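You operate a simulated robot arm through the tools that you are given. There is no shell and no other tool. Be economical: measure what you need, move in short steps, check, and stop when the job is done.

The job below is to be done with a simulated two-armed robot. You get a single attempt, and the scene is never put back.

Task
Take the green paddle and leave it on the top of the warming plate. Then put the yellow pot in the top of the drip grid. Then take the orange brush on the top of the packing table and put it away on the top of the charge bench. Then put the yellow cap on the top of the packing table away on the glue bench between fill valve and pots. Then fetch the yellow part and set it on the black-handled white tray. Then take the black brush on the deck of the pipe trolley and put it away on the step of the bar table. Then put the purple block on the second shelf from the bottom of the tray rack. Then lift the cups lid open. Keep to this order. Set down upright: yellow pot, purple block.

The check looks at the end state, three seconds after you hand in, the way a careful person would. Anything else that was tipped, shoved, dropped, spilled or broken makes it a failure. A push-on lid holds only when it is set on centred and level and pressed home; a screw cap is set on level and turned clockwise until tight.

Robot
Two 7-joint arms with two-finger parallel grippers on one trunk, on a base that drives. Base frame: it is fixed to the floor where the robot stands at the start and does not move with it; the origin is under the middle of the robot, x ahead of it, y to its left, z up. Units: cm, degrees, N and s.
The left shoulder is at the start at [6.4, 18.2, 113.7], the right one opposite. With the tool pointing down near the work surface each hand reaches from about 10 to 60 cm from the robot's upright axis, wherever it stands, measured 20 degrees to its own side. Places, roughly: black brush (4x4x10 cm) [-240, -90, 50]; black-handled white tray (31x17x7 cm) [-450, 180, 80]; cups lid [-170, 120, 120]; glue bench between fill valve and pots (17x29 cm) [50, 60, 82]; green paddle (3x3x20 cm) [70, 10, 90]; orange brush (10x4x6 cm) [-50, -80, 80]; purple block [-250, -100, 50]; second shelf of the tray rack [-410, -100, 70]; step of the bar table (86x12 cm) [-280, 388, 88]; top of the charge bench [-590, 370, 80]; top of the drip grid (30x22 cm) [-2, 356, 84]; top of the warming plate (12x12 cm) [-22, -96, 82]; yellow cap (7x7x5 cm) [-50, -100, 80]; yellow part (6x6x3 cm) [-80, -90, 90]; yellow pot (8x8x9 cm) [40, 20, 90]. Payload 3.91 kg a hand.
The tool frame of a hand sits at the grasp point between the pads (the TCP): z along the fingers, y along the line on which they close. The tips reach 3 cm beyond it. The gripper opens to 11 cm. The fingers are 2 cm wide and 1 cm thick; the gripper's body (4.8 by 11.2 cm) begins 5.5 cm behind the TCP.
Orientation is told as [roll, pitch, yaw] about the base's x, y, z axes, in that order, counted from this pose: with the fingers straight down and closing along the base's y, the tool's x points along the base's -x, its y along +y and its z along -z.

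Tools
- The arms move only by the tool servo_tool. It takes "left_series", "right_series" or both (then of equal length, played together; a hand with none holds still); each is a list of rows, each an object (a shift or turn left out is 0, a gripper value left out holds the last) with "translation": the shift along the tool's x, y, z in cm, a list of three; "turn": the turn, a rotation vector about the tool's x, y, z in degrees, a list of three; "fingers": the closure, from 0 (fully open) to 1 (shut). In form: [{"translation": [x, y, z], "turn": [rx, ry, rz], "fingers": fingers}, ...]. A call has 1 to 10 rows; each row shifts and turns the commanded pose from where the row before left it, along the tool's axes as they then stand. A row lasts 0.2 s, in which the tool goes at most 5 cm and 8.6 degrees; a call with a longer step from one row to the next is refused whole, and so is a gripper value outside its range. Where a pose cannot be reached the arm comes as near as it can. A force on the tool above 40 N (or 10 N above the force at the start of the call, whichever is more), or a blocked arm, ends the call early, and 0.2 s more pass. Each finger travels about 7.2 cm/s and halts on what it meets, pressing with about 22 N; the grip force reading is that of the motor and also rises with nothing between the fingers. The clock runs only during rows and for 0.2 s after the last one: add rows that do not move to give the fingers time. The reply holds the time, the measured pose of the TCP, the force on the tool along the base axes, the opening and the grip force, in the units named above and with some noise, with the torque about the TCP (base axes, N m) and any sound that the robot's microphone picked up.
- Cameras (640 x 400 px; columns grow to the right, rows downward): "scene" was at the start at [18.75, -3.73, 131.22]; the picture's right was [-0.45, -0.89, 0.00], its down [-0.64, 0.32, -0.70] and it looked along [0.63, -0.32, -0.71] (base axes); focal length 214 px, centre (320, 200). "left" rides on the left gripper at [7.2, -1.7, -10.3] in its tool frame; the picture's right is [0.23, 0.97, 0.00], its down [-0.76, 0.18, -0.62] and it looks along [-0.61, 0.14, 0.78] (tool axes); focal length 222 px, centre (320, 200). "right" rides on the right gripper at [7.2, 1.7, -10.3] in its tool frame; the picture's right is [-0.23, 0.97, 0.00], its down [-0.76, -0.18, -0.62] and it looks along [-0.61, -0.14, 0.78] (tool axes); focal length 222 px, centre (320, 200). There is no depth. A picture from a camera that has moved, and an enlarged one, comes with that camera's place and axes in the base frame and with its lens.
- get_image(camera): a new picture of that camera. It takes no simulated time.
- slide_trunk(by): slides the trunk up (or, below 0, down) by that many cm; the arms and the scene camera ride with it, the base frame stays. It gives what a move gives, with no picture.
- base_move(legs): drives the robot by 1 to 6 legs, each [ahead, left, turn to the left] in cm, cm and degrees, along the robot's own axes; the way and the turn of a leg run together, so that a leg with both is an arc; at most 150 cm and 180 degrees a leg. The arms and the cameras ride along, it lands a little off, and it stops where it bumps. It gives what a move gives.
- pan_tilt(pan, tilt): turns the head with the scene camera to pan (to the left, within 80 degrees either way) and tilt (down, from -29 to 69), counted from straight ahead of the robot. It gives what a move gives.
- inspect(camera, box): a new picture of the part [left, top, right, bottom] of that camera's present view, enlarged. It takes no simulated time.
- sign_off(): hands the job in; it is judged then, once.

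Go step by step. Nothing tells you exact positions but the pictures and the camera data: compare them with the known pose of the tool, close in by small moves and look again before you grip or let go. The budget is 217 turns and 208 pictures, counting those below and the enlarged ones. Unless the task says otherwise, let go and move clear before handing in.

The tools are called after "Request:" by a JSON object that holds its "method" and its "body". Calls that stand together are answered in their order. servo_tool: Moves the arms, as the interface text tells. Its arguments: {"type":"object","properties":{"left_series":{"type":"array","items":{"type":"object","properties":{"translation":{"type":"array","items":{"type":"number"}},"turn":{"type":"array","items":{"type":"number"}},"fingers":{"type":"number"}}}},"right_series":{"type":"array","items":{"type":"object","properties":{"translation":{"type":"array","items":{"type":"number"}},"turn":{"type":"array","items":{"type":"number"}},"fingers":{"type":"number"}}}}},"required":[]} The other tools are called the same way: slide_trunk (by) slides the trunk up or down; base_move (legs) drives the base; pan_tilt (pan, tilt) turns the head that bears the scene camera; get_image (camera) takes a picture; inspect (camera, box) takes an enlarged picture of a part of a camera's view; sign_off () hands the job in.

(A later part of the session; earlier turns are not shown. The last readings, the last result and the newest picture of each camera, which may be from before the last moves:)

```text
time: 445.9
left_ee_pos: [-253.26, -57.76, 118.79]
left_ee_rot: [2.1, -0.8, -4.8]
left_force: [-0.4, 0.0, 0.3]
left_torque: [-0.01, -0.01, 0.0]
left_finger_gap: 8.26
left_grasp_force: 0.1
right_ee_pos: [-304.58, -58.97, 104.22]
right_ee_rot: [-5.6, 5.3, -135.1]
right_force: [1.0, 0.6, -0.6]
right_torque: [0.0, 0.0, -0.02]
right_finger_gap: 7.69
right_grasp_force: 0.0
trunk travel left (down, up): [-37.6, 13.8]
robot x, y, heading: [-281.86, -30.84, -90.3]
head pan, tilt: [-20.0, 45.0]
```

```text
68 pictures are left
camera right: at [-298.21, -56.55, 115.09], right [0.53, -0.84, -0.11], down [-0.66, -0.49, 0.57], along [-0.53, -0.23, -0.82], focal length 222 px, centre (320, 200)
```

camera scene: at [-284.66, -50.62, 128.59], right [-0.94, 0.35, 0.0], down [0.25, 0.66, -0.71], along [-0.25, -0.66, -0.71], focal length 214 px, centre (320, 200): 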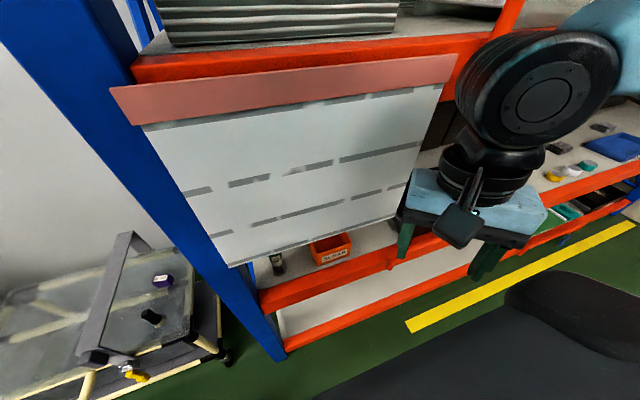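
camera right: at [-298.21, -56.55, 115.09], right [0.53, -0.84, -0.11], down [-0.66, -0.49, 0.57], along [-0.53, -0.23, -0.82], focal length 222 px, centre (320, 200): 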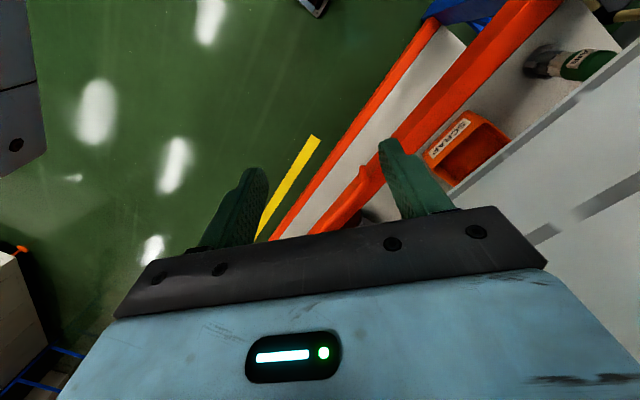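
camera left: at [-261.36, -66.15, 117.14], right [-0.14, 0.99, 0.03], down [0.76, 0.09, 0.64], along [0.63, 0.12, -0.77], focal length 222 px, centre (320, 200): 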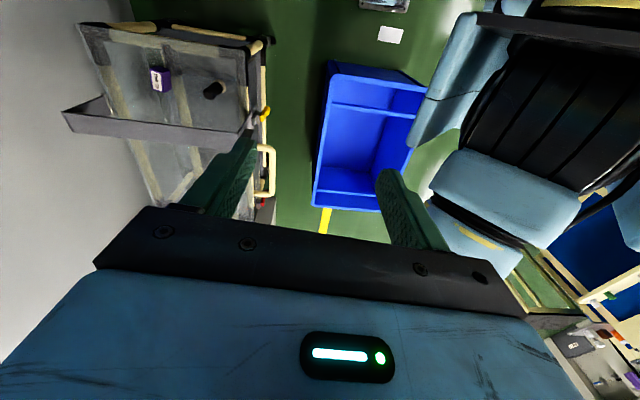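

The rack front blocks the base at y≈-38, so I'll reach the trolley with a pitched tool from here. I turn the hand back to a natural yaw (~-67°), extend and pitch.

Request:
{"method": "servo_tool", "body": {"left_series": [{"turn": [0, 0, 7.8]}, {"turn": [0, 0, 7.8]}, {"turn": [0, 0, 7.8]}, {"turn": [0, 0, 7.8]}, {"turn": [0, 0, 7.8]}, {"turn": [0, 0, 7.8]}, {"turn": [0, 0, 7.8]}, {"turn": [0, 0, 7.8]}, {"translation": [-4.8, 0, 0]}, {"translation": [-4.8, 0, 0]}]}}

Request:
{"method": "servo_tool", "body": {"left_series": [{"turn": [0, -8.3, 0]}, {"turn": [0, -8.3, 0]}, {"turn": [0, -8.3, 0]}, {"turn": [0, -8.3, 0]}, {"turn": [0, -8.3, 0]}, {"turn": [0, -8.3, 0]}, {}]}}

Request:
{"method": "get_image", "body": {"camera": "left"}}

```text
time: 448.1
left_ee_pos: [-249.38, -66.98, 118.52]
left_ee_rot: [1.5, 1.5, -67.2]
left_force: [-0.1, -0.4, -0.5]
left_torque: [0.04, 0.01, 0.03]
left_finger_gap: 8.26
left_grasp_force: 0.0
right_ee_pos: [-304.65, -59.08, 104.22]
right_ee_rot: [-5.5, 5.2, -135.2]
right_force: [0.4, 0.4, -0.2]
right_torque: [0.02, 0.01, -0.02]
right_finger_gap: 7.69
right_grasp_force: 0.1
trunk travel left (down, up): [-37.6, 13.8]
robot x, y, heading: [-281.78, -30.95, -90.5]
head pan, tilt: [-20.0, 45.0]
```

```text
time: 449.7
left_ee_pos: [-249.62, -66.69, 118.66]
left_ee_rot: [2.4, -48.4, -69.0]
left_force: [0.4, 0.7, -0.3]
left_torque: [0.01, -0.01, -0.02]
left_finger_gap: 8.22
left_grasp_force: 0.0
right_ee_pos: [-304.51, -59.05, 104.17]
right_ee_rot: [-5.4, 5.1, -135.2]
right_force: [-0.7, -0.2, -0.3]
right_torque: [0.02, -0.01, -0.01]
right_finger_gap: 7.67
right_grasp_force: 0.1
trunk travel left (down, up): [-37.6, 13.8]
robot x, y, heading: [-282.04, -30.73, -90.5]
head pan, tilt: [-20.0, 45.0]
```

```text
67 pictures are left
camera left: at [-255.96, -55.82, 120.08], right [0.84, 0.52, -0.14], down [0.15, 0.02, 0.99], along [0.52, -0.85, -0.06], focal length 222 px, centre (320, 200)
```

left: 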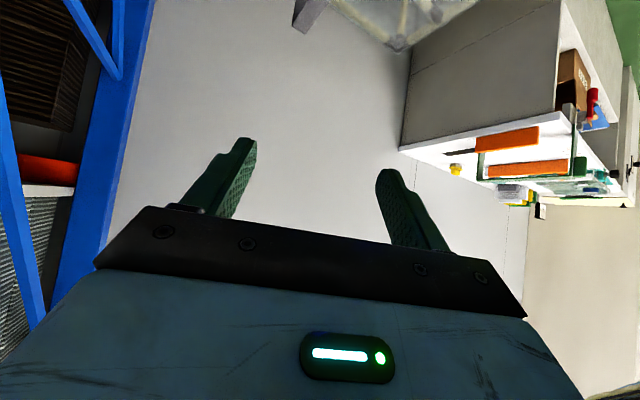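

Now I lower the trunk; the right hand stays clear of the rack at this distance.

Request:
{"method": "slide_trunk", "body": {"by": -35}}

Request:
{"method": "pan_tilt", "body": {"pan": 40, "tilt": 45}}

Request:
{"method": "get_image", "body": {"camera": "scene"}}

Request:
{"method": "get_image", "body": {"camera": "left"}}

```text
time: 453.1
left_ee_pos: [-249.74, -75.25, 74.78]
left_ee_rot: [9.8, -32.1, -73.8]
left_force: [-0.4, 0.2, 0.6]
left_torque: [0.01, 0.0, 0.01]
left_finger_gap: 8.25
left_grasp_force: 0.1
right_ee_pos: [-304.75, -63.36, 64.36]
right_ee_rot: [-14.6, 14.1, -136.6]
right_force: [-0.1, 0.5, 0.4]
right_torque: [0.02, -0.02, 0.01]
right_finger_gap: 7.71
right_grasp_force: 0.1
trunk travel left (down, up): [-2.6, 48.8]
robot x, y, heading: [-281.4, -30.73, -90.3]
head pan, tilt: [-20.0, 45.0]
```

```text
time: 454.4
left_ee_pos: [-249.68, -74.92, 74.91]
left_ee_rot: [9.7, -32.2, -73.6]
left_force: [-0.8, -0.3, 0.2]
left_torque: [-0.02, 0.01, 0.01]
left_finger_gap: 8.24
left_grasp_force: 0.0
right_ee_pos: [-304.73, -63.25, 64.34]
right_ee_rot: [-14.5, 14.0, -136.6]
right_force: [0.4, 0.4, 0.3]
right_torque: [-0.02, -0.01, 0.0]
right_finger_gap: 7.73
right_grasp_force: 0.0
trunk travel left (down, up): [-2.6, 48.8]
robot x, y, heading: [-281.77, -30.56, -90.2]
head pan, tilt: [40.0, 45.0]
```

```text
66 pictures are left
camera scene: at [-282.04, -62.76, 92.24], right [-1.0, 0.0, 0.0], down [0.0, 0.61, -0.8], along [0.0, -0.8, -0.61], focal length 214 px, centre (320, 200)
```

scene: 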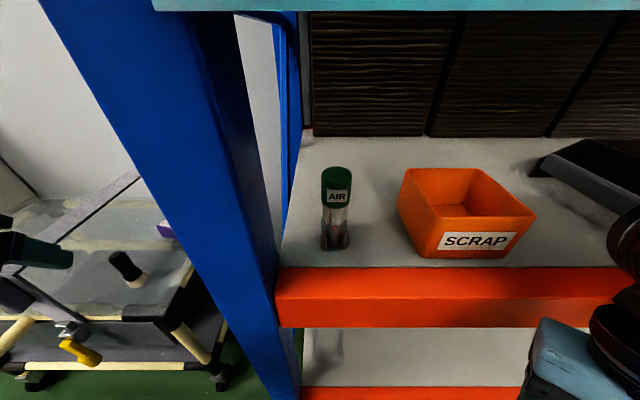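

```text
65 pictures are left
camera left: at [-256.12, -65.01, 79.44], right [0.84, 0.54, 0.02], down [0.15, -0.27, 0.95], along [0.52, -0.8, -0.31], focal length 222 px, centre (320, 200)
```

left: 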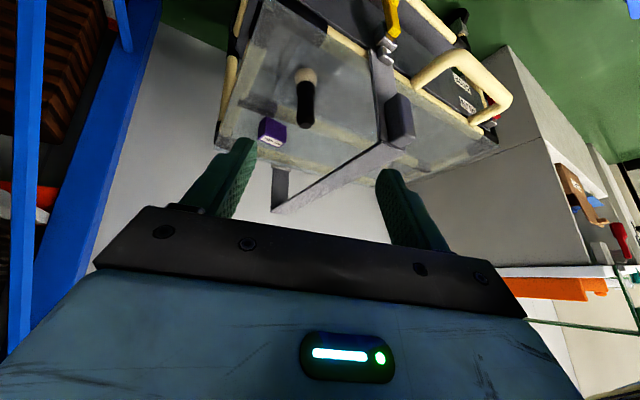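

Lowering the trunk also leans it forward, and the head seems close to the rack's panel. I back up a little and re-aim the head.

Request:
{"method": "base_move", "body": {"legs": [[-6, 0, 0]]}}

Request:
{"method": "pan_tilt", "body": {"pan": 40, "tilt": 40}}

Request:
{"method": "get_image", "body": {"camera": "scene"}}

```text
time: 455.4
left_ee_pos: [-249.69, -68.88, 74.85]
left_ee_rot: [9.5, -32.2, -73.7]
left_force: [0.6, -0.2, 0.3]
left_torque: [0.0, 0.0, -0.01]
left_finger_gap: 8.23
left_grasp_force: 0.0
right_ee_pos: [-304.66, -57.02, 64.38]
right_ee_rot: [-14.4, 14.0, -136.6]
right_force: [0.1, -0.2, 0.2]
right_torque: [-0.05, 0.0, -0.01]
right_finger_gap: 7.69
right_grasp_force: 0.1
trunk travel left (down, up): [-2.6, 48.8]
robot x, y, heading: [-281.88, -24.59, -90.1]
head pan, tilt: [40.0, 45.0]
```

```text
time: 456.1
left_ee_pos: [-249.76, -68.87, 74.76]
left_ee_rot: [9.6, -32.2, -73.8]
left_force: [-0.6, 0.3, 0.8]
left_torque: [-0.04, -0.03, -0.01]
left_finger_gap: 8.27
left_grasp_force: 0.1
right_ee_pos: [-304.57, -57.1, 64.36]
right_ee_rot: [-14.5, 14.1, -136.6]
right_force: [-0.3, 0.5, -0.4]
right_torque: [-0.01, 0.03, 0.0]
right_finger_gap: 7.71
right_grasp_force: 0.0
trunk travel left (down, up): [-2.6, 48.8]
robot x, y, heading: [-282.32, -24.58, -90.4]
head pan, tilt: [40.0, 40.0]
```

```text
64 pictures are left
camera scene: at [-277.32, -54.9, 91.55], right [-0.82, -0.57, 0.0], down [-0.38, 0.55, -0.75], along [0.42, -0.62, -0.66], focal length 214 px, centre (320, 200)
```

scene: 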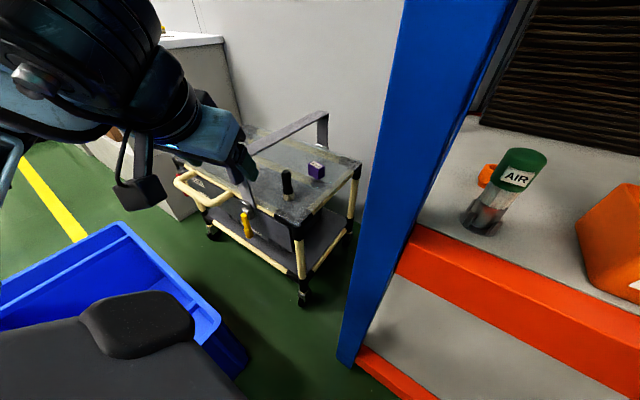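

Head works again. I level the hand's roll, pitch to about -50°, and approach a pre-grasp point in front of the brush.

Request:
{"method": "servo_tool", "body": {"left_series": [{"turn": [0, 0, -7.4], "fingers": 0.4}, {"turn": [0, 0, -7.4]}, {"turn": [0, -8.3, 0]}, {"turn": [0, -8.3, 0]}, {"translation": [0.96, -1.26, 4.6]}, {"translation": [0.96, -1.26, 4.6]}, {"translation": [0.96, -1.26, 4.6]}, {}]}}

Request:
{"method": "get_image", "body": {"camera": "left"}}

Request:
{"method": "get_image", "body": {"camera": "scene"}}

```text
time: 457.9
left_ee_pos: [-248.04, -82.32, 66.08]
left_ee_rot: [0.2, -50.1, -56.3]
left_force: [-0.4, -0.3, 0.1]
left_torque: [0.05, -0.02, 0.0]
left_finger_gap: 6.58
left_grasp_force: 0.0
left hand out of reach, approached as far as the arm can: row 3, 4
right_ee_pos: [-304.59, -57.05, 64.3]
right_ee_rot: [-14.6, 14.1, -136.6]
right_force: [0.1, 0.7, -0.4]
right_torque: [0.01, 0.01, -0.02]
right_finger_gap: 7.67
right_grasp_force: 0.1
trunk travel left (down, up): [-2.6, 48.8]
robot x, y, heading: [-281.77, -24.45, -90.3]
head pan, tilt: [40.0, 40.0]
```

```text
63 pictures are left
camera left: at [-256.38, -72.69, 67.26], right [0.73, 0.66, -0.17], down [0.15, 0.09, 0.98], along [0.67, -0.74, -0.04], focal length 222 px, centre (320, 200)
```

left: 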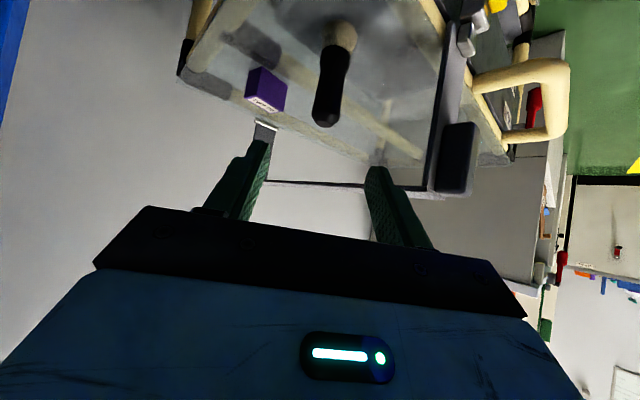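

```text
62 pictures are left
camera scene: at [-277.27, -54.98, 91.61], right [-0.82, -0.57, 0.0], down [-0.38, 0.54, -0.75], along [0.43, -0.62, -0.66], focal length 214 px, centre (320, 200)
```

scene: 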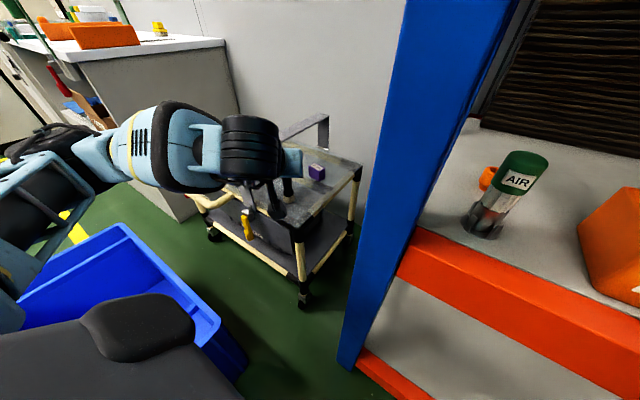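

The brush is at (-241.2,-90.7), well in line with the approach axis. I go along the tool axis over it.

Request:
{"method": "servo_tool", "body": {"left_series": [{"translation": [1.5, 1.0, 3.5]}, {"translation": [0, 0, 3.8]}, {"translation": [0, 0, 3.8]}, {}]}}

Request:
{"method": "get_image", "body": {"camera": "left"}}

Request:
{"method": "inspect", "body": {"camera": "scene", "box": [180, 90, 380, 250]}}

```text
time: 458.9
left_ee_pos: [-242.91, -88.17, 58.12]
left_ee_rot: [0.3, -50.1, -56.3]
left_force: [0.7, 0.4, 1.0]
left_torque: [-0.01, 0.01, 0.05]
left_finger_gap: 6.61
left_grasp_force: 0.1
right_ee_pos: [-304.66, -57.17, 64.35]
right_ee_rot: [-14.6, 14.1, -136.6]
right_force: [0.2, 0.4, -0.9]
right_torque: [0.01, -0.04, -0.03]
right_finger_gap: 7.72
right_grasp_force: 0.0
trunk travel left (down, up): [-2.6, 48.8]
robot x, y, heading: [-282.16, -24.61, -90.5]
head pan, tilt: [40.0, 40.0]
```

```text
61 pictures are left
camera left: at [-251.29, -78.58, 59.24], right [0.73, 0.66, -0.17], down [0.15, 0.09, 0.98], along [0.67, -0.74, -0.04], focal length 222 px, centre (320, 200)
```

left: 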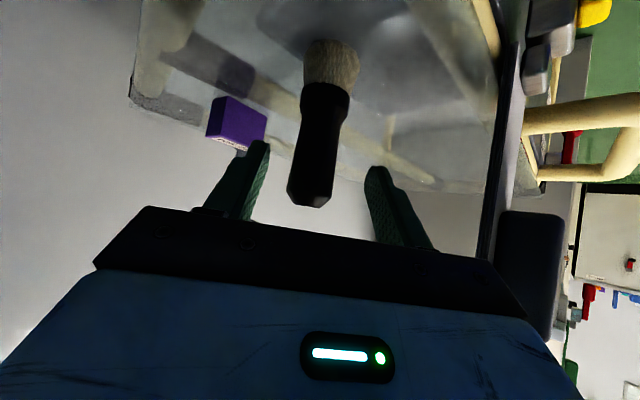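

```text
2.50 times, centred on (280, 170) of scene
camera zoom: at [-277.25, -55.0, 91.63], right [-0.82, -0.57, 0.0], down [-0.38, 0.54, -0.75], along [0.43, -0.62, -0.66], focal length 536 px, centre (420, 275)
```

zoom: 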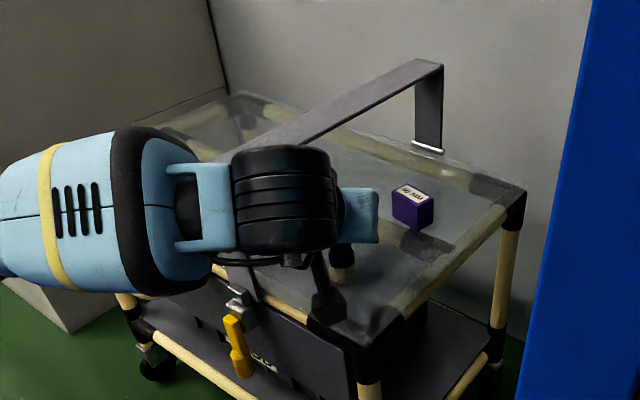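

The handle is centred between the fingers; final advance and close.

Request:
{"method": "servo_tool", "body": {"left_series": [{"translation": [0.4, 0, 4.2]}, {}, {"fingers": 0.7}, {"fingers": 1}, {"fingers": 1}, {}]}}

Request:
{"method": "get_image", "body": {"camera": "left"}}

```text
time: 460.3
left_ee_pos: [-241.36, -90.62, 55.03]
left_ee_rot: [0.4, -50.1, -56.3]
left_force: [0.3, 0.2, -0.1]
left_torque: [-0.03, 0.02, -0.04]
left_finger_gap: 2.72
left_grasp_force: 21.9
right_ee_pos: [-304.65, -57.18, 64.26]
right_ee_rot: [-14.6, 14.1, -136.7]
right_force: [0.7, -1.0, 1.1]
right_torque: [-0.03, -0.04, 0.03]
right_finger_gap: 7.69
right_grasp_force: 0.2
trunk travel left (down, up): [-2.6, 48.8]
robot x, y, heading: [-281.84, -24.44, -90.1]
head pan, tilt: [40.0, 40.0]
```

```text
59 pictures are left
camera left: at [-249.69, -81.05, 56.15], right [0.73, 0.66, -0.17], down [0.15, 0.09, 0.98], along [0.67, -0.74, -0.04], focal length 222 px, centre (320, 200)
```

left: 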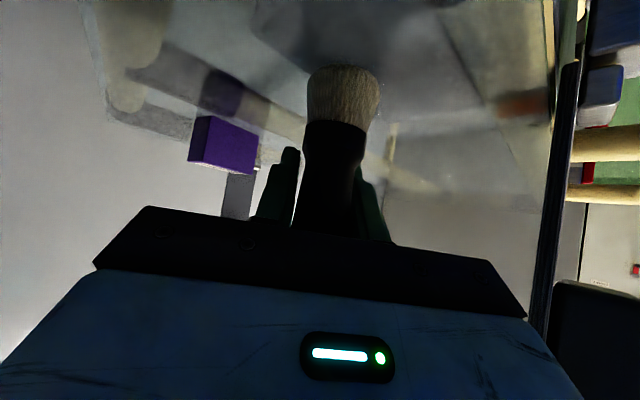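

Brush gripped. I lift it and withdraw toward the robot, then raise the trunk.

Request:
{"method": "servo_tool", "body": {"left_series": [{"translation": [-2.3, 0, -1.9]}, {"translation": [-3.0, 0, -2.6]}, {"translation": [-3.0, 0, -2.6]}, {"translation": [-3.0, 0, -2.6]}, {"translation": [2.4, 0, -2.9]}, {"translation": [2.4, 0, -2.9]}, {"translation": [2.4, 0, -2.9]}, {}]}}

Request:
{"method": "base_move", "body": {"legs": [[-28, 0, 0]]}}

Request:
{"method": "slide_trunk", "body": {"by": 37}}

Request:
{"method": "get_image", "body": {"camera": "left"}}

Request:
{"method": "get_image", "body": {"camera": "scene"}}

```text
time: 462.1
left_ee_pos: [-247.59, -80.99, 69.9]
left_ee_rot: [0.2, -50.0, -56.3]
left_force: [-0.1, -0.5, -1.0]
left_torque: [-0.03, -0.03, 0.01]
left_finger_gap: 2.73
left_grasp_force: 21.8
right_ee_pos: [-304.68, -57.11, 64.44]
right_ee_rot: [-14.6, 14.2, -136.6]
right_force: [0.1, 0.3, 0.0]
right_torque: [-0.02, -0.02, -0.01]
right_finger_gap: 7.69
right_grasp_force: 0.1
trunk travel left (down, up): [-2.6, 48.8]
robot x, y, heading: [-281.79, -24.21, -90.4]
head pan, tilt: [40.0, 40.0]
```

```text
time: 464.0
left_ee_pos: [-247.46, -53.74, 69.45]
left_ee_rot: [0.4, -49.7, -56.5]
left_force: [0.5, 0.8, -1.1]
left_torque: [0.0, -0.06, -0.03]
left_finger_gap: 2.73
left_grasp_force: 22.0
right_ee_pos: [-304.47, -29.86, 64.19]
right_ee_rot: [-14.9, 14.3, -136.8]
right_force: [-1.0, 0.3, -0.5]
right_torque: [0.01, -0.04, 0.03]
right_finger_gap: 7.68
right_grasp_force: 0.0
trunk travel left (down, up): [-2.6, 48.8]
robot x, y, heading: [-281.85, 3.26, -90.4]
head pan, tilt: [40.0, 40.0]
```

```text
time: 467.6
left_ee_pos: [-247.44, -53.74, 106.43]
left_ee_rot: [0.6, -49.6, -56.6]
left_force: [1.0, 0.2, -0.5]
left_torque: [-0.01, -0.03, -0.01]
left_finger_gap: 2.72
left_grasp_force: 21.8
right_ee_pos: [-304.48, -29.88, 101.22]
right_ee_rot: [-14.9, 14.3, -136.7]
right_force: [-0.2, 0.4, -0.2]
right_torque: [-0.01, 0.01, 0.0]
right_finger_gap: 7.71
right_grasp_force: 0.0
trunk travel left (down, up): [-39.6, 11.8]
robot x, y, heading: [-281.44, 3.18, -90.4]
head pan, tilt: [40.0, 40.0]
```

```text
58 pictures are left
camera left: at [-255.83, -44.28, 107.65], right [0.73, 0.66, -0.17], down [0.15, 0.08, 0.98], along [0.67, -0.74, -0.04], focal length 222 px, centre (320, 200)
```

left: 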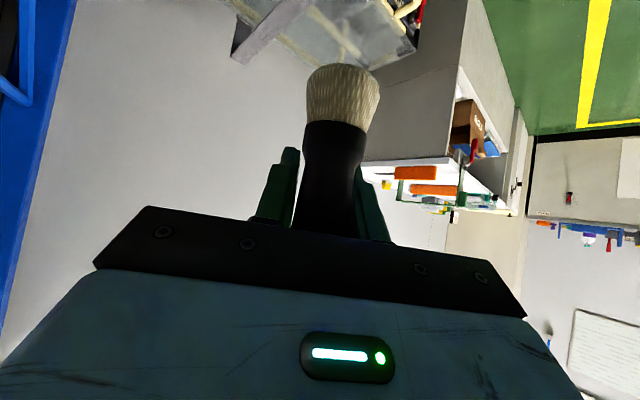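

```text
57 pictures are left
camera scene: at [-276.22, -14.94, 131.53], right [-0.77, -0.64, 0.0], down [-0.41, 0.5, -0.77], along [0.49, -0.59, -0.64], focal length 214 px, centre (320, 200)
```

scene: 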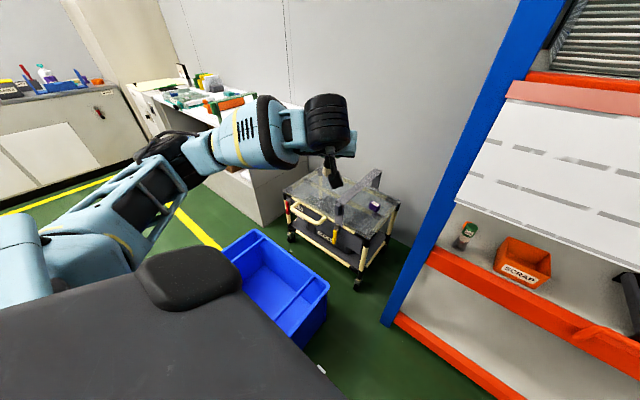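

The brush is secure. I tuck the left arm in and drive around to the bar table on the north wall.

Request:
{"method": "servo_tool", "body": {"left_series": [{"translation": [2.9, -0.4, -3.4]}, {"translation": [2.9, -0.4, -3.4]}, {"translation": [2.9, -0.4, -3.4]}, {"translation": [2.9, -0.4, -3.4]}]}}

Request:
{"method": "base_move", "body": {"legs": [[-18, 0, 0], [0, 0, 90.4], [150, 0, 0], [85, 0, 0], [0, 0, 90], [150, 0, 0]]}}

Request:
{"method": "base_move", "body": {"legs": [[95, 0, 0], [0, 0, 90], [150, 0, 0], [65, 0, 0], [0, 0, -90]]}}

Request:
{"method": "pan_tilt", "body": {"pan": 0, "tilt": 25}}

Request:
{"method": "get_image", "body": {"camera": "scene"}}

```text
time: 468.6
left_ee_pos: [-258.61, -39.67, 106.59]
left_ee_rot: [0.6, -49.7, -56.5]
left_force: [0.1, 0.1, -1.2]
left_torque: [-0.03, 0.02, 0.03]
left_finger_gap: 2.72
left_grasp_force: 21.5
right_ee_pos: [-304.45, -29.8, 101.13]
right_ee_rot: [-14.9, 14.3, -136.8]
right_force: [0.0, 0.2, -0.5]
right_torque: [-0.04, -0.01, 0.0]
right_finger_gap: 7.71
right_grasp_force: 0.0
trunk travel left (down, up): [-39.6, 11.8]
robot x, y, heading: [-281.51, 3.3, -90.5]
head pan, tilt: [40.0, 40.0]
```

```text
time: 495.9
left_ee_pos: [-71.08, 221.57, 106.58]
left_ee_rot: [0.5, -49.6, 124.0]
left_force: [0.2, -0.2, -0.9]
left_torque: [0.02, -0.02, 0.0]
left_finger_gap: 2.72
left_grasp_force: 21.2
right_ee_pos: [-25.07, 212.32, 101.25]
right_ee_rot: [-14.8, 14.3, 43.9]
right_force: [-0.2, 0.2, -0.2]
right_torque: [0.0, 0.0, 0.03]
right_finger_gap: 7.68
right_grasp_force: 0.0
trunk travel left (down, up): [-39.6, 11.8]
robot x, y, heading: [-48.0, 178.73, 90.4]
head pan, tilt: [40.0, 40.0]
```

```text
time: 518.5
left_ee_pos: [-287.21, 309.68, 106.54]
left_ee_rot: [0.4, -49.6, 128.1]
left_force: [0.6, -0.1, -0.7]
left_torque: [0.01, 0.04, 0.0]
left_finger_gap: 2.72
left_grasp_force: 22.3
right_ee_pos: [-240.67, 303.5, 101.25]
right_ee_rot: [-14.9, 14.2, 47.7]
right_force: [1.0, -0.2, -0.3]
right_torque: [-0.01, 0.0, 0.02]
right_finger_gap: 7.7
right_grasp_force: 0.0
trunk travel left (down, up): [-39.6, 11.8]
robot x, y, heading: [-260.93, 268.51, 94.1]
head pan, tilt: [40.0, 40.0]
```

```text
time: 519.6
left_ee_pos: [-287.2, 309.8, 106.59]
left_ee_rot: [0.4, -49.6, 128.1]
left_force: [0.7, 0.2, -0.4]
left_torque: [0.01, 0.02, 0.01]
left_finger_gap: 2.71
left_grasp_force: 22.0
right_ee_pos: [-240.69, 303.3, 101.22]
right_ee_rot: [-15.0, 14.2, 47.8]
right_force: [-0.2, 0.2, 0.0]
right_torque: [0.0, -0.02, 0.0]
right_finger_gap: 7.7
right_grasp_force: 0.0
trunk travel left (down, up): [-39.6, 11.8]
robot x, y, heading: [-260.96, 268.62, 94.3]
head pan, tilt: [0.0, 25.0]
```

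```text
56 pictures are left
camera scene: at [-262.14, 289.23, 133.87], right [1.0, 0.07, 0.0], down [0.03, -0.42, -0.91], along [-0.07, 0.9, -0.42], focal length 214 px, centre (320, 200)
```

scene: 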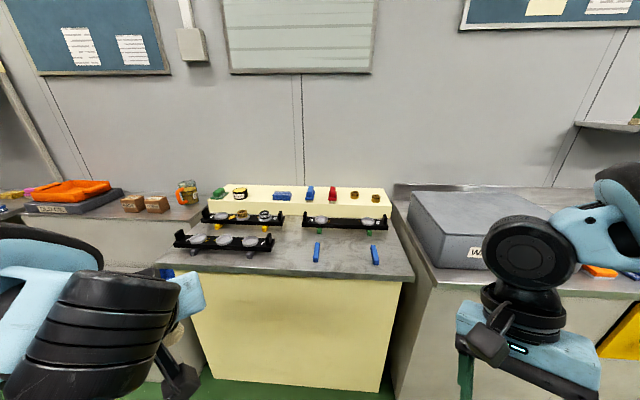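

The bar table has a raised cream step at the back. I zoom in to find a free spot on it.

Request:
{"method": "inspect", "body": {"camera": "scene", "box": [170, 150, 420, 300]}}

```text
2.56 times, centred on (295, 225) of scene
camera zoom: at [-262.14, 289.23, 133.87], right [1.0, 0.07, 0.0], down [0.03, -0.42, -0.91], along [-0.07, 0.9, -0.42], focal length 549 px, centre (384, 136)
```

zoom: 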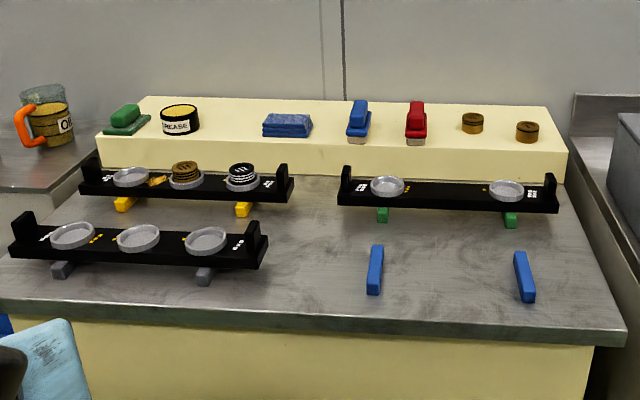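

There's a free gap on the step between the GREASE tin and the blue cloth, near (-303,389). I square up and drive closer.

Request:
{"method": "base_move", "body": {"legs": [[0, 0, -4.2], [25, 24, 0], [13, 0, 0]]}}

Request:
{"method": "pan_tilt", "body": {"pan": 12, "tilt": 35}}

Request:
{"method": "get_image", "body": {"camera": "scene"}}

Request:
{"method": "get_image", "body": {"camera": "left"}}

```text
time: 523.6
left_ee_pos: [-307.66, 349.63, 106.63]
left_ee_rot: [0.4, -49.5, 123.8]
left_force: [0.9, 0.1, 0.0]
left_torque: [0.04, -0.02, 0.03]
left_finger_gap: 2.72
left_grasp_force: 22.4
right_ee_pos: [-261.81, 340.04, 101.2]
right_ee_rot: [-15.1, 14.3, 43.4]
right_force: [-0.6, 0.2, 0.0]
right_torque: [0.02, 0.01, 0.01]
right_finger_gap: 7.7
right_grasp_force: 0.1
trunk travel left (down, up): [-39.6, 11.8]
robot x, y, heading: [-284.21, 306.67, 89.9]
head pan, tilt: [0.0, 25.0]
```

```text
time: 524.4
left_ee_pos: [-307.49, 349.78, 106.56]
left_ee_rot: [0.3, -49.6, 123.8]
left_force: [0.1, -0.5, -2.4]
left_torque: [0.0, 0.0, 0.03]
left_finger_gap: 2.71
left_grasp_force: 22.0
right_ee_pos: [-261.66, 339.9, 101.21]
right_ee_rot: [-15.0, 14.2, 43.5]
right_force: [0.0, -0.5, -0.3]
right_torque: [0.0, 0.01, 0.0]
right_finger_gap: 7.72
right_grasp_force: 0.1
trunk travel left (down, up): [-39.6, 11.8]
robot x, y, heading: [-284.19, 306.67, 89.9]
head pan, tilt: [12.0, 35.0]
```

```text
54 pictures are left
camera scene: at [-285.98, 326.83, 132.3], right [0.98, 0.21, 0.0], down [0.12, -0.56, -0.82], along [-0.17, 0.8, -0.57], focal length 214 px, centre (320, 200)
```

scene: 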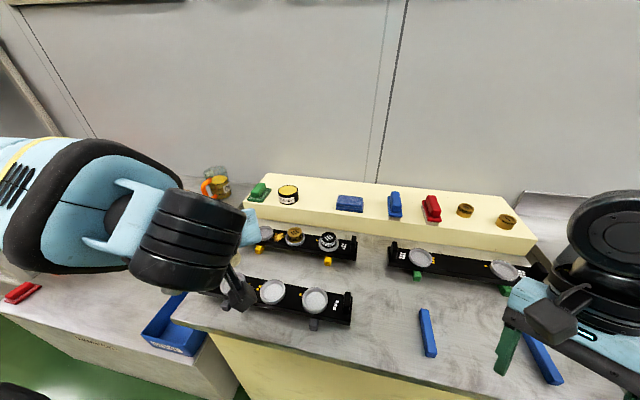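

```text
53 pictures are left
camera left: at [-299.11, 340.25, 107.83], right [-0.72, -0.67, -0.17], down [-0.15, -0.08, 0.98], along [-0.67, 0.74, -0.04], focal length 222 px, centre (320, 200)
```

left: 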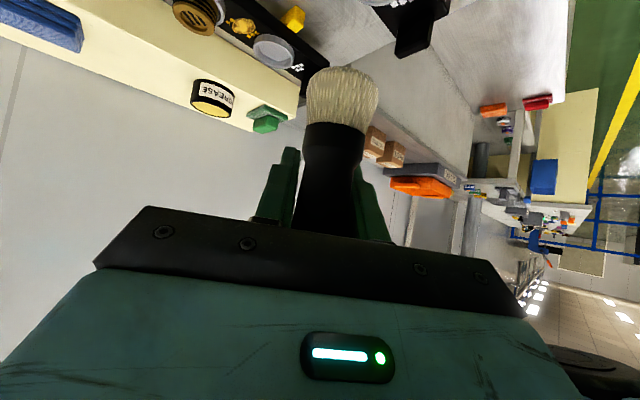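

The gap centre is near (-300,389). I rotate the hand's yaw to straight ahead (keeping the brush vertical), move the base 1.5 cm closer and extend.

Request:
{"method": "base_move", "body": {"legs": [[1.5, 0, 0]]}}

Request:
{"method": "servo_tool", "body": {"left_series": [{"turn": [5.5, 0, 4.7]}, {"turn": [5.5, 0, 4.7]}, {"turn": [5.5, 0, 4.7]}, {"turn": [5.5, 0, 4.7]}, {"translation": [-2.87, -1.33, 3.36]}, {"translation": [-2.87, -1.33, 3.36]}, {"translation": [-2.87, -1.33, 3.36]}, {"translation": [-2.87, -1.33, 3.36]}, {"translation": [-2.87, -1.33, 3.36]}]}}

Request:
{"method": "get_image", "body": {"camera": "scene"}}

```text
time: 525.1
left_ee_pos: [-307.61, 351.13, 106.57]
left_ee_rot: [0.4, -49.7, 123.9]
left_force: [0.4, -0.1, -1.0]
left_torque: [0.01, 0.0, 0.01]
left_finger_gap: 2.69
left_grasp_force: 21.7
right_ee_pos: [-261.81, 341.44, 101.18]
right_ee_rot: [-15.0, 14.3, 43.6]
right_force: [-0.5, 0.2, -0.1]
right_torque: [0.01, 0.02, -0.01]
right_finger_gap: 7.69
right_grasp_force: 0.0
trunk travel left (down, up): [-39.6, 11.8]
robot x, y, heading: [-284.41, 308.03, 89.7]
head pan, tilt: [12.0, 35.0]
```

```text
time: 527.1
left_ee_pos: [-302.15, 376.25, 107.02]
left_ee_rot: [0.6, -49.5, 94.7]
left_force: [-0.1, -0.3, -1.5]
left_torque: [0.02, -0.03, -0.02]
left_finger_gap: 2.71
left_grasp_force: 22.1
left hand out of reach, approached as far as the arm can: row 2, 3, 4
right_ee_pos: [-261.63, 341.43, 101.15]
right_ee_rot: [-15.0, 14.5, 43.5]
right_force: [0.8, 0.6, 0.5]
right_torque: [-0.03, 0.02, -0.02]
right_finger_gap: 7.69
right_grasp_force: 0.1
trunk travel left (down, up): [-39.6, 11.8]
robot x, y, heading: [-284.3, 307.99, 89.7]
head pan, tilt: [12.0, 35.0]
```

```text
52 pictures are left
camera scene: at [-285.92, 328.41, 132.28], right [0.98, 0.21, 0.0], down [0.12, -0.56, -0.82], along [-0.17, 0.8, -0.57], focal length 214 px, centre (320, 200)
```

scene: 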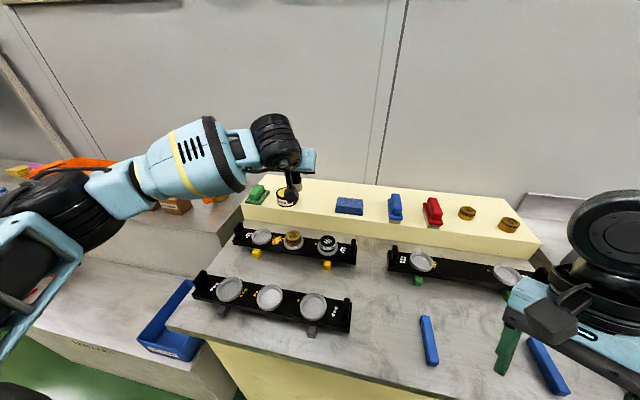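

Request:
{"method": "servo_tool", "body": {"left_series": [{"translation": [-2.65, -1.35, 3.1]}, {"translation": [-2.65, -1.35, 3.1]}, {"translation": [-2.65, -1.35, 3.1]}, {}]}}

Request:
{"method": "inspect", "body": {"camera": "scene", "box": [230, 90, 430, 250]}}

Request:
{"method": "get_image", "body": {"camera": "left"}}

```text
time: 528.1
left_ee_pos: [-299.5, 388.52, 107.09]
left_ee_rot: [0.4, -49.5, 94.8]
left_force: [-0.5, 0.5, -1.0]
left_torque: [0.03, -0.01, -0.01]
left_finger_gap: 2.65
left_grasp_force: 21.9
right_ee_pos: [-262.01, 341.42, 101.16]
right_ee_rot: [-15.0, 14.3, 43.4]
right_force: [-0.5, -0.2, -0.6]
right_torque: [-0.01, -0.01, -0.01]
right_finger_gap: 7.66
right_grasp_force: 0.0
trunk travel left (down, up): [-39.6, 11.8]
robot x, y, heading: [-284.1, 308.04, 89.8]
head pan, tilt: [12.0, 35.0]
```

```text
2.50 times, centred on (330, 170) of scene
camera zoom: at [-286.06, 328.27, 132.3], right [0.98, 0.21, 0.0], down [0.12, -0.56, -0.82], along [-0.17, 0.8, -0.57], focal length 536 px, centre (295, 275)
```

zoom: 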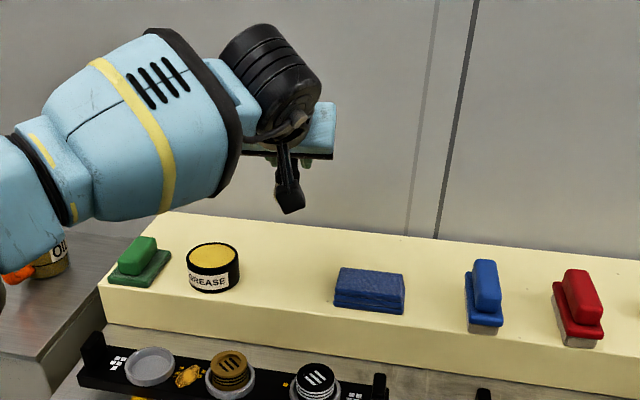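

```text
50 pictures are left
camera left: at [-296.67, 376.23, 108.28], right [-0.96, -0.23, -0.17], down [-0.17, 0.0, 0.98], along [-0.23, 0.97, -0.05], focal length 222 px, centre (320, 200)
```

left: 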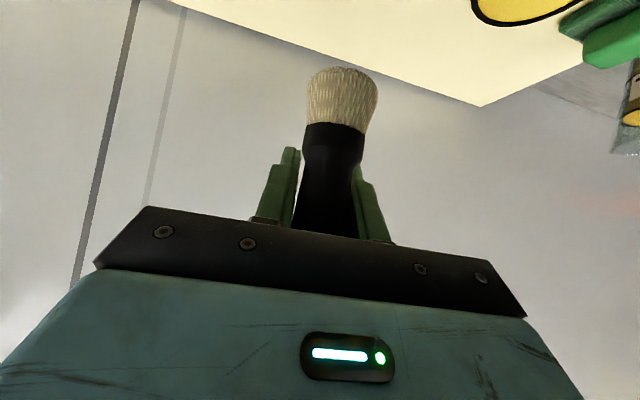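

Reached. I lower the hand with the arm toward the step.

Request:
{"method": "servo_tool", "body": {"left_series": [{"translation": [2.7, 0, 2.3]}, {"translation": [2.7, 0, 2.3]}, {"translation": [1.2, 0, 1.0]}, {}]}}

Request:
{"method": "inspect", "body": {"camera": "scene", "box": [230, 90, 430, 250]}}

Request:
{"method": "get_image", "body": {"camera": "left"}}

```text
time: 529.1
left_ee_pos: [-299.66, 388.56, 98.49]
left_ee_rot: [0.5, -49.5, 94.8]
left_force: [0.2, -0.6, -1.1]
left_torque: [-0.01, -0.02, 0.0]
left_finger_gap: 2.73
left_grasp_force: 21.7
right_ee_pos: [-261.66, 341.34, 101.28]
right_ee_rot: [-15.0, 14.3, 43.5]
right_force: [0.0, 0.7, -0.4]
right_torque: [-0.02, -0.01, 0.01]
right_finger_gap: 7.72
right_grasp_force: 0.1
trunk travel left (down, up): [-39.6, 11.8]
robot x, y, heading: [-284.0, 308.28, 90.1]
head pan, tilt: [12.0, 35.0]
```

```text
2.50 times, centred on (330, 170) of scene
camera zoom: at [-285.99, 328.31, 132.3], right [0.98, 0.21, 0.0], down [0.12, -0.56, -0.82], along [-0.17, 0.8, -0.57], focal length 536 px, centre (295, 275)
```

zoom: 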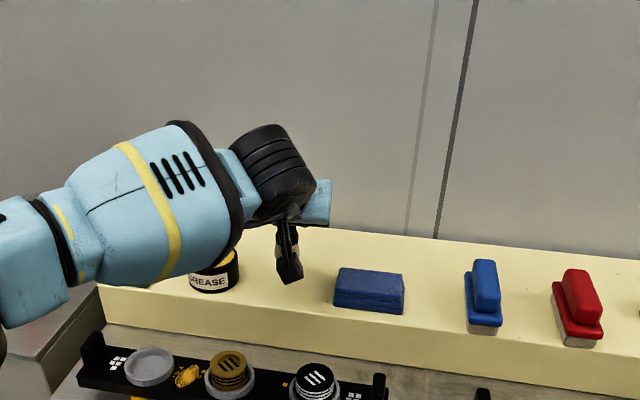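

```text
48 pictures are left
camera left: at [-296.7, 376.18, 99.78], right [-0.96, -0.23, -0.17], down [-0.17, 0.01, 0.98], along [-0.23, 0.97, -0.05], focal length 222 px, centre (320, 200)
```

left: 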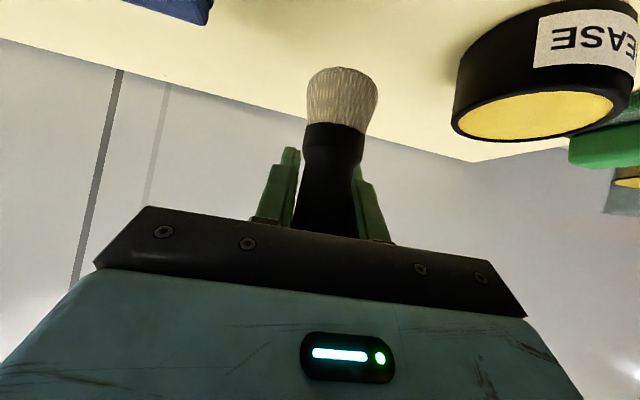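

Request:
{"method": "servo_tool", "body": {"left_series": [{"translation": [0.9, 0, 0.8]}, {}, {"translation": [0.5, 0, 0.43]}, {}, {"translation": [0.4, 0, 0.34]}, {}, {"translation": [0.4, 0, 0.34]}, {}, {"translation": [0.4, 0, 0.34]}, {}]}}

Request:
{"method": "get_image", "body": {"camera": "left"}}

```text
time: 531.4
left_ee_pos: [-299.59, 388.69, 94.99]
left_ee_rot: [0.4, -49.6, 94.9]
left_force: [0.8, 0.4, -0.6]
left_torque: [0.03, -0.01, 0.02]
left_finger_gap: 2.7
left_grasp_force: 21.9
right_ee_pos: [-261.73, 341.39, 101.22]
right_ee_rot: [-14.9, 14.3, 43.5]
right_force: [-0.2, 0.6, 0.3]
right_torque: [0.02, 0.01, 0.0]
right_finger_gap: 7.72
right_grasp_force: 0.1
trunk travel left (down, up): [-39.6, 11.8]
robot x, y, heading: [-284.38, 308.18, 90.0]
head pan, tilt: [12.0, 35.0]
```

```text
47 pictures are left
camera left: at [-296.66, 376.32, 96.33], right [-0.96, -0.23, -0.17], down [-0.17, 0.01, 0.98], along [-0.23, 0.97, -0.05], focal length 222 px, centre (320, 200)
```

left: 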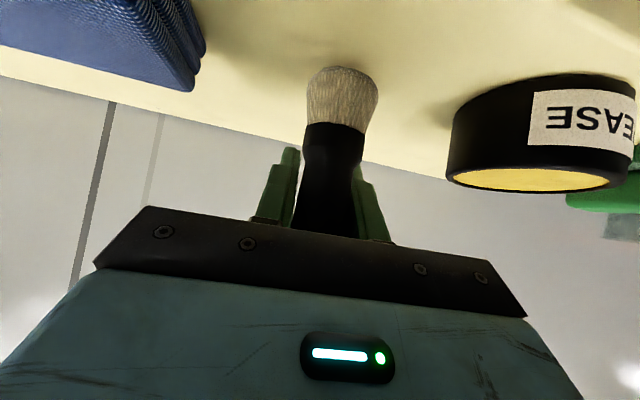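

Near contact; a few more small steps.

Request:
{"method": "servo_tool", "body": {"left_series": [{"translation": [0.25, 0, 0.2]}, {}, {"translation": [0.25, 0, 0.2]}, {}, {"translation": [0.25, 0, 0.2]}, {}, {"translation": [0.25, 0, 0.2]}, {}]}}

```text
time: 533.1
left_ee_pos: [-299.61, 388.66, 93.99]
left_ee_rot: [0.5, -49.6, 94.8]
left_force: [-0.4, -0.8, 4.6]
left_torque: [0.04, -0.03, -0.02]
left_finger_gap: 2.73
left_grasp_force: 21.9
right_ee_pos: [-261.79, 341.45, 101.25]
right_ee_rot: [-14.9, 14.2, 43.6]
right_force: [0.7, -0.1, -0.8]
right_torque: [-0.04, -0.02, -0.04]
right_finger_gap: 7.71
right_grasp_force: 0.0
trunk travel left (down, up): [-39.6, 11.8]
robot x, y, heading: [-284.19, 308.02, 89.8]
head pan, tilt: [12.0, 35.0]
```

Light contact. I release gently and back straight out.

Request:
{"method": "servo_tool", "body": {"left_series": [{"translation": [0.15, 0, 0.12], "fingers": 0.7}, {"fingers": 0.6}, {"fingers": 0.5}, {"fingers": 0.45}, {}, {"translation": [1.3, 0, -1.5]}, {"translation": [2.2, 0, -2.6]}, {"translation": [2.6, 0, -3.0]}, {"translation": [1.5, 0, -4.0]}, {"translation": [0, 0, -4.5]}]}}

Request:
{"method": "inspect", "body": {"camera": "scene", "box": [230, 90, 430, 250]}}

```text
time: 535.4
left_ee_pos: [-298.05, 371.7, 97.88]
left_ee_rot: [0.6, -49.5, 94.9]
left_force: [0.2, -0.9, 0.0]
left_torque: [0.0, 0.03, 0.01]
left_finger_gap: 6.06
left_grasp_force: 0.0
right_ee_pos: [-261.75, 341.39, 101.26]
right_ee_rot: [-14.9, 14.2, 43.5]
right_force: [-0.3, -0.5, -0.5]
right_torque: [0.01, -0.03, -0.01]
right_finger_gap: 7.7
right_grasp_force: 0.0
trunk travel left (down, up): [-39.6, 11.8]
robot x, y, heading: [-283.77, 308.37, 90.0]
head pan, tilt: [12.0, 35.0]
```

```text
2.50 times, centred on (330, 170) of scene
camera zoom: at [-285.99, 328.23, 132.31], right [0.98, 0.21, 0.0], down [0.12, -0.56, -0.82], along [-0.17, 0.8, -0.57], focal length 536 px, centre (295, 275)
```

zoom: 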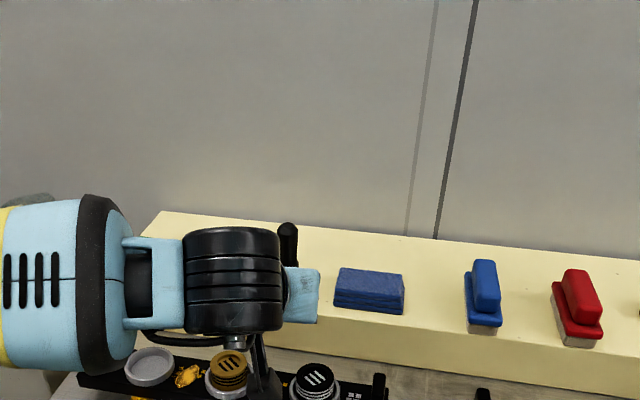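

Request:
{"method": "servo_tool", "body": {"left_series": [{"translation": [-2.9, 0, -2.5]}, {"translation": [-2.9, 0, -2.5]}, {"translation": [-1.0, 0, -4.5]}, {"translation": [2.4, 0, -3.9]}, {"translation": [2.9, 0, -3.4]}, {"translation": [2.9, 0, -3.4]}]}}

Request:
{"method": "inspect", "body": {"camera": "scene", "box": [200, 140, 440, 320]}}

```text
time: 536.8
left_ee_pos: [-296.39, 355.72, 109.96]
left_ee_rot: [0.4, -49.5, 94.8]
left_force: [-0.8, 0.3, 0.4]
left_torque: [0.01, 0.02, -0.01]
left_finger_gap: 6.07
left_grasp_force: 0.1
right_ee_pos: [-261.65, 341.32, 101.25]
right_ee_rot: [-14.8, 14.2, 43.6]
right_force: [0.3, -0.5, 1.1]
right_torque: [0.03, 0.03, -0.02]
right_finger_gap: 7.7
right_grasp_force: 0.1
trunk travel left (down, up): [-39.6, 11.8]
robot x, y, heading: [-284.16, 308.39, 89.5]
head pan, tilt: [12.0, 35.0]
```

```text
2.22 times, centred on (320, 230) of scene
camera zoom: at [-285.96, 328.25, 132.31], right [0.98, 0.21, 0.0], down [0.12, -0.56, -0.82], along [-0.17, 0.8, -0.57], focal length 477 px, centre (320, 133)
```

zoom: 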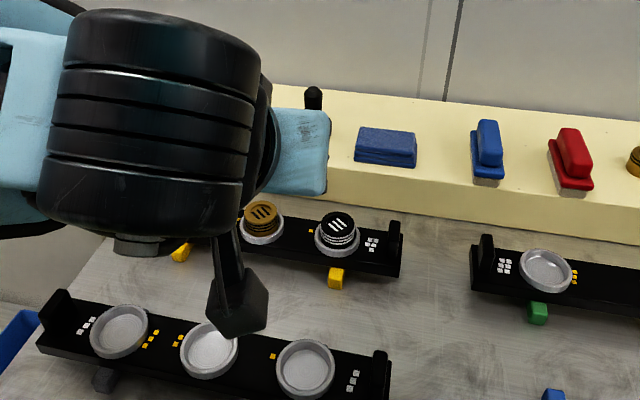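

Brush placed upright on the step. Now back around to the trolley for the purple block.

Request:
{"method": "base_move", "body": {"legs": [[-42, 0, 0], [0, 0, -89.8], [150, 0, 0], [87, 0, 0], [0, 0, -90], [150, 0, 0]]}}

```text
time: 565.5
left_ee_pos: [-41.0, 59.88, 110.01]
left_ee_rot: [0.5, -49.5, -87.2]
left_force: [-0.1, 0.4, 0.1]
left_torque: [0.0, 0.01, 0.03]
left_finger_gap: 6.04
left_grasp_force: 0.1
right_ee_pos: [-75.11, 75.53, 101.11]
right_ee_rot: [-14.9, 14.2, -138.4]
right_force: [0.1, 0.1, 0.1]
right_torque: [0.03, 0.0, 0.0]
right_finger_gap: 7.71
right_grasp_force: 0.1
trunk travel left (down, up): [-39.6, 11.8]
robot x, y, heading: [-51.3, 108.1, -92.8]
head pan, tilt: [12.0, 35.0]
```

Request:
{"method": "base_move", "body": {"legs": [[0, 0, 2.8], [85, 0, 0], [0, 0, -90], [150, 0, 0], [80, 0, 0]]}}

```text
time: 585.4
left_ee_pos: [-335.11, 13.09, 109.86]
left_ee_rot: [0.5, -49.5, -175.9]
left_force: [0.5, 0.0, -0.7]
left_torque: [0.02, 0.01, 0.04]
left_finger_gap: 6.04
left_grasp_force: 0.0
right_ee_pos: [-320.41, 47.46, 101.11]
right_ee_rot: [-14.9, 14.2, 133.0]
right_force: [0.6, -0.8, 0.9]
right_torque: [-0.02, 0.02, -0.01]
right_finger_gap: 7.66
right_grasp_force: 0.0
trunk travel left (down, up): [-39.6, 11.8]
robot x, y, heading: [-287.14, 24.43, 179.4]
head pan, tilt: [12.0, 35.0]
```

Request:
{"method": "base_move", "body": {"legs": [[0, 0, 90.6], [22, 5.5, 0]]}}

Request:
{"method": "servo_tool", "body": {"left_series": [{"translation": [0, 4.5, 0]}, {"translation": [0, 4.5, 0]}, {"translation": [0, 4.5, 0]}, {"translation": [0, 4.5, 0]}, {"translation": [0, 4.5, 0]}, {"translation": [0, 3, 0]}]}}

Request:
{"method": "slide_trunk", "body": {"by": -37}}

```text
time: 591.0
left_ee_pos: [-269.01, -44.66, 109.93]
left_ee_rot: [0.6, -49.4, -84.4]
left_force: [0.8, 0.7, 1.0]
left_torque: [-0.03, 0.0, 0.0]
left_finger_gap: 6.05
left_grasp_force: 0.0
right_ee_pos: [-303.92, -30.72, 101.22]
right_ee_rot: [-14.9, 14.3, -135.7]
right_force: [0.4, -0.9, 0.0]
right_torque: [0.0, 0.0, 0.03]
right_finger_gap: 7.7
right_grasp_force: 0.1
trunk travel left (down, up): [-39.6, 11.8]
robot x, y, heading: [-282.13, 2.88, -89.4]
head pan, tilt: [12.0, 35.0]
```

```text
time: 592.4
left_ee_pos: [-243.75, -42.01, 110.12]
left_ee_rot: [0.5, -49.5, -84.4]
left_force: [-0.1, 0.4, 0.7]
left_torque: [0.0, 0.01, 0.02]
left_finger_gap: 6.07
left_grasp_force: 0.1
right_ee_pos: [-303.84, -30.66, 101.27]
right_ee_rot: [-14.9, 14.3, -135.6]
right_force: [-0.3, 0.4, -0.6]
right_torque: [-0.01, -0.01, 0.02]
right_finger_gap: 7.71
right_grasp_force: 0.0
trunk travel left (down, up): [-39.6, 11.8]
robot x, y, heading: [-282.02, 2.61, -89.6]
head pan, tilt: [12.0, 35.0]
```

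```text
time: 596.0
left_ee_pos: [-243.66, -46.8, 65.51]
left_ee_rot: [1.7, -38.7, -85.2]
left_force: [-0.2, 0.2, 0.4]
left_torque: [-0.05, 0.0, 0.01]
left_finger_gap: 6.03
left_grasp_force: 0.1
right_ee_pos: [-303.83, -30.72, 64.31]
right_ee_rot: [-14.8, 14.3, -135.8]
right_force: [0.4, -0.6, -0.2]
right_torque: [0.01, -0.01, -0.04]
right_finger_gap: 7.69
right_grasp_force: 0.2
trunk travel left (down, up): [-2.6, 48.8]
robot x, y, heading: [-281.97, 3.32, -89.3]
head pan, tilt: [12.0, 35.0]
```

Now I advance to the picking position and look with the hand camera.

Request:
{"method": "base_move", "body": {"legs": [[28, 0, -0.5]]}}

Request:
{"method": "servo_tool", "body": {"left_series": [{"turn": [0, -6, 0], "fingers": 0.1}, {"turn": [0, -6, 0]}, {}]}}

Request:
{"method": "get_image", "body": {"camera": "left"}}

```text
time: 597.9
left_ee_pos: [-244.45, -75.39, 65.36]
left_ee_rot: [1.8, -38.6, -86.2]
left_force: [-0.5, -0.8, -0.1]
left_torque: [0.02, -0.01, 0.01]
left_finger_gap: 6.04
left_grasp_force: 0.0
right_ee_pos: [-304.31, -58.28, 64.18]
right_ee_rot: [-15.1, 14.3, -136.7]
right_force: [-0.2, 0.5, -0.2]
right_torque: [-0.01, 0.01, -0.03]
right_finger_gap: 7.71
right_grasp_force: 0.0
trunk travel left (down, up): [-2.6, 48.8]
robot x, y, heading: [-281.85, -25.09, -90.4]
head pan, tilt: [12.0, 35.0]
```

```text
time: 598.7
left_ee_pos: [-243.21, -77.8, 65.66]
left_ee_rot: [2.1, -50.7, -86.7]
left_force: [0.2, 0.1, 0.3]
left_torque: [-0.01, -0.03, 0.03]
left_finger_gap: 9.89
left_grasp_force: 0.0
left hand out of reach, approached as far as the arm can: row 1, 2
right_ee_pos: [-304.41, -58.26, 64.13]
right_ee_rot: [-15.0, 14.3, -136.7]
right_force: [-0.6, -0.7, 0.5]
right_torque: [-0.03, 0.02, -0.01]
right_finger_gap: 7.71
right_grasp_force: 0.1
trunk travel left (down, up): [-2.6, 48.8]
robot x, y, heading: [-281.79, -25.39, -90.8]
head pan, tilt: [12.0, 35.0]
```

```text
44 pictures are left
camera left: at [-245.95, -65.36, 66.68], right [0.96, 0.22, -0.15], down [0.16, 0.01, 0.99], along [0.22, -0.97, -0.02], focal length 222 px, centre (320, 200)
```

left: 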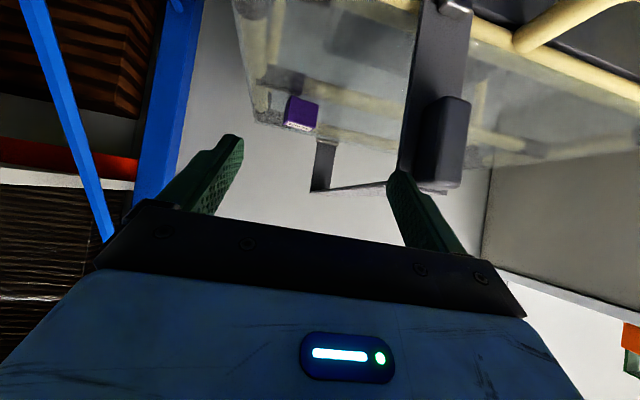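

The purple block is at about (-242.6,-105.5), seen face-on. I narrow the fingers a bit and approach part way.

Request:
{"method": "servo_tool", "body": {"left_series": [{"translation": [-0.89, -0.13, 4.29], "fingers": 0.27}, {"translation": [-0.89, -0.13, 4.29]}, {"translation": [-0.89, -0.13, 4.29]}, {"translation": [-0.89, -0.13, 4.29]}, {}]}}

Request:
{"method": "get_image", "body": {"camera": "left"}}

```text
time: 599.9
left_ee_pos: [-242.33, -93.38, 57.47]
left_ee_rot: [2.1, -50.5, -86.9]
left_force: [-0.2, 0.5, 0.7]
left_torque: [0.0, 0.04, 0.04]
left_finger_gap: 8.03
left_grasp_force: 0.1
right_ee_pos: [-304.4, -58.19, 64.17]
right_ee_rot: [-14.9, 14.3, -136.7]
right_force: [-0.7, -0.8, 0.0]
right_torque: [-0.02, 0.0, 0.04]
right_finger_gap: 7.72
right_grasp_force: 0.2
trunk travel left (down, up): [-2.6, 48.8]
robot x, y, heading: [-282.0, -25.33, -90.3]
head pan, tilt: [12.0, 35.0]
```

```text
43 pictures are left
camera left: at [-245.1, -81.02, 58.46], right [0.96, 0.22, -0.15], down [0.15, 0.01, 0.99], along [0.22, -0.97, -0.02], focal length 222 px, centre (320, 200)
```

left: 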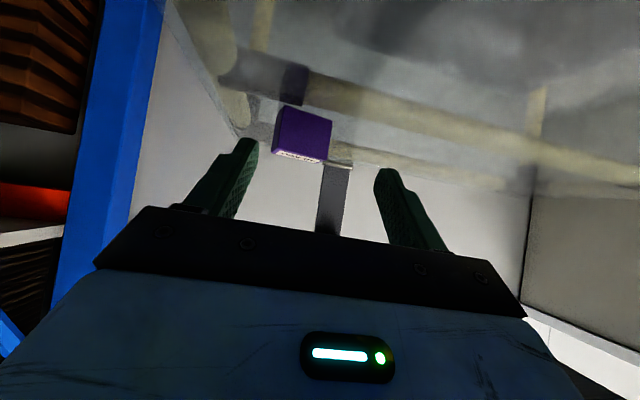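

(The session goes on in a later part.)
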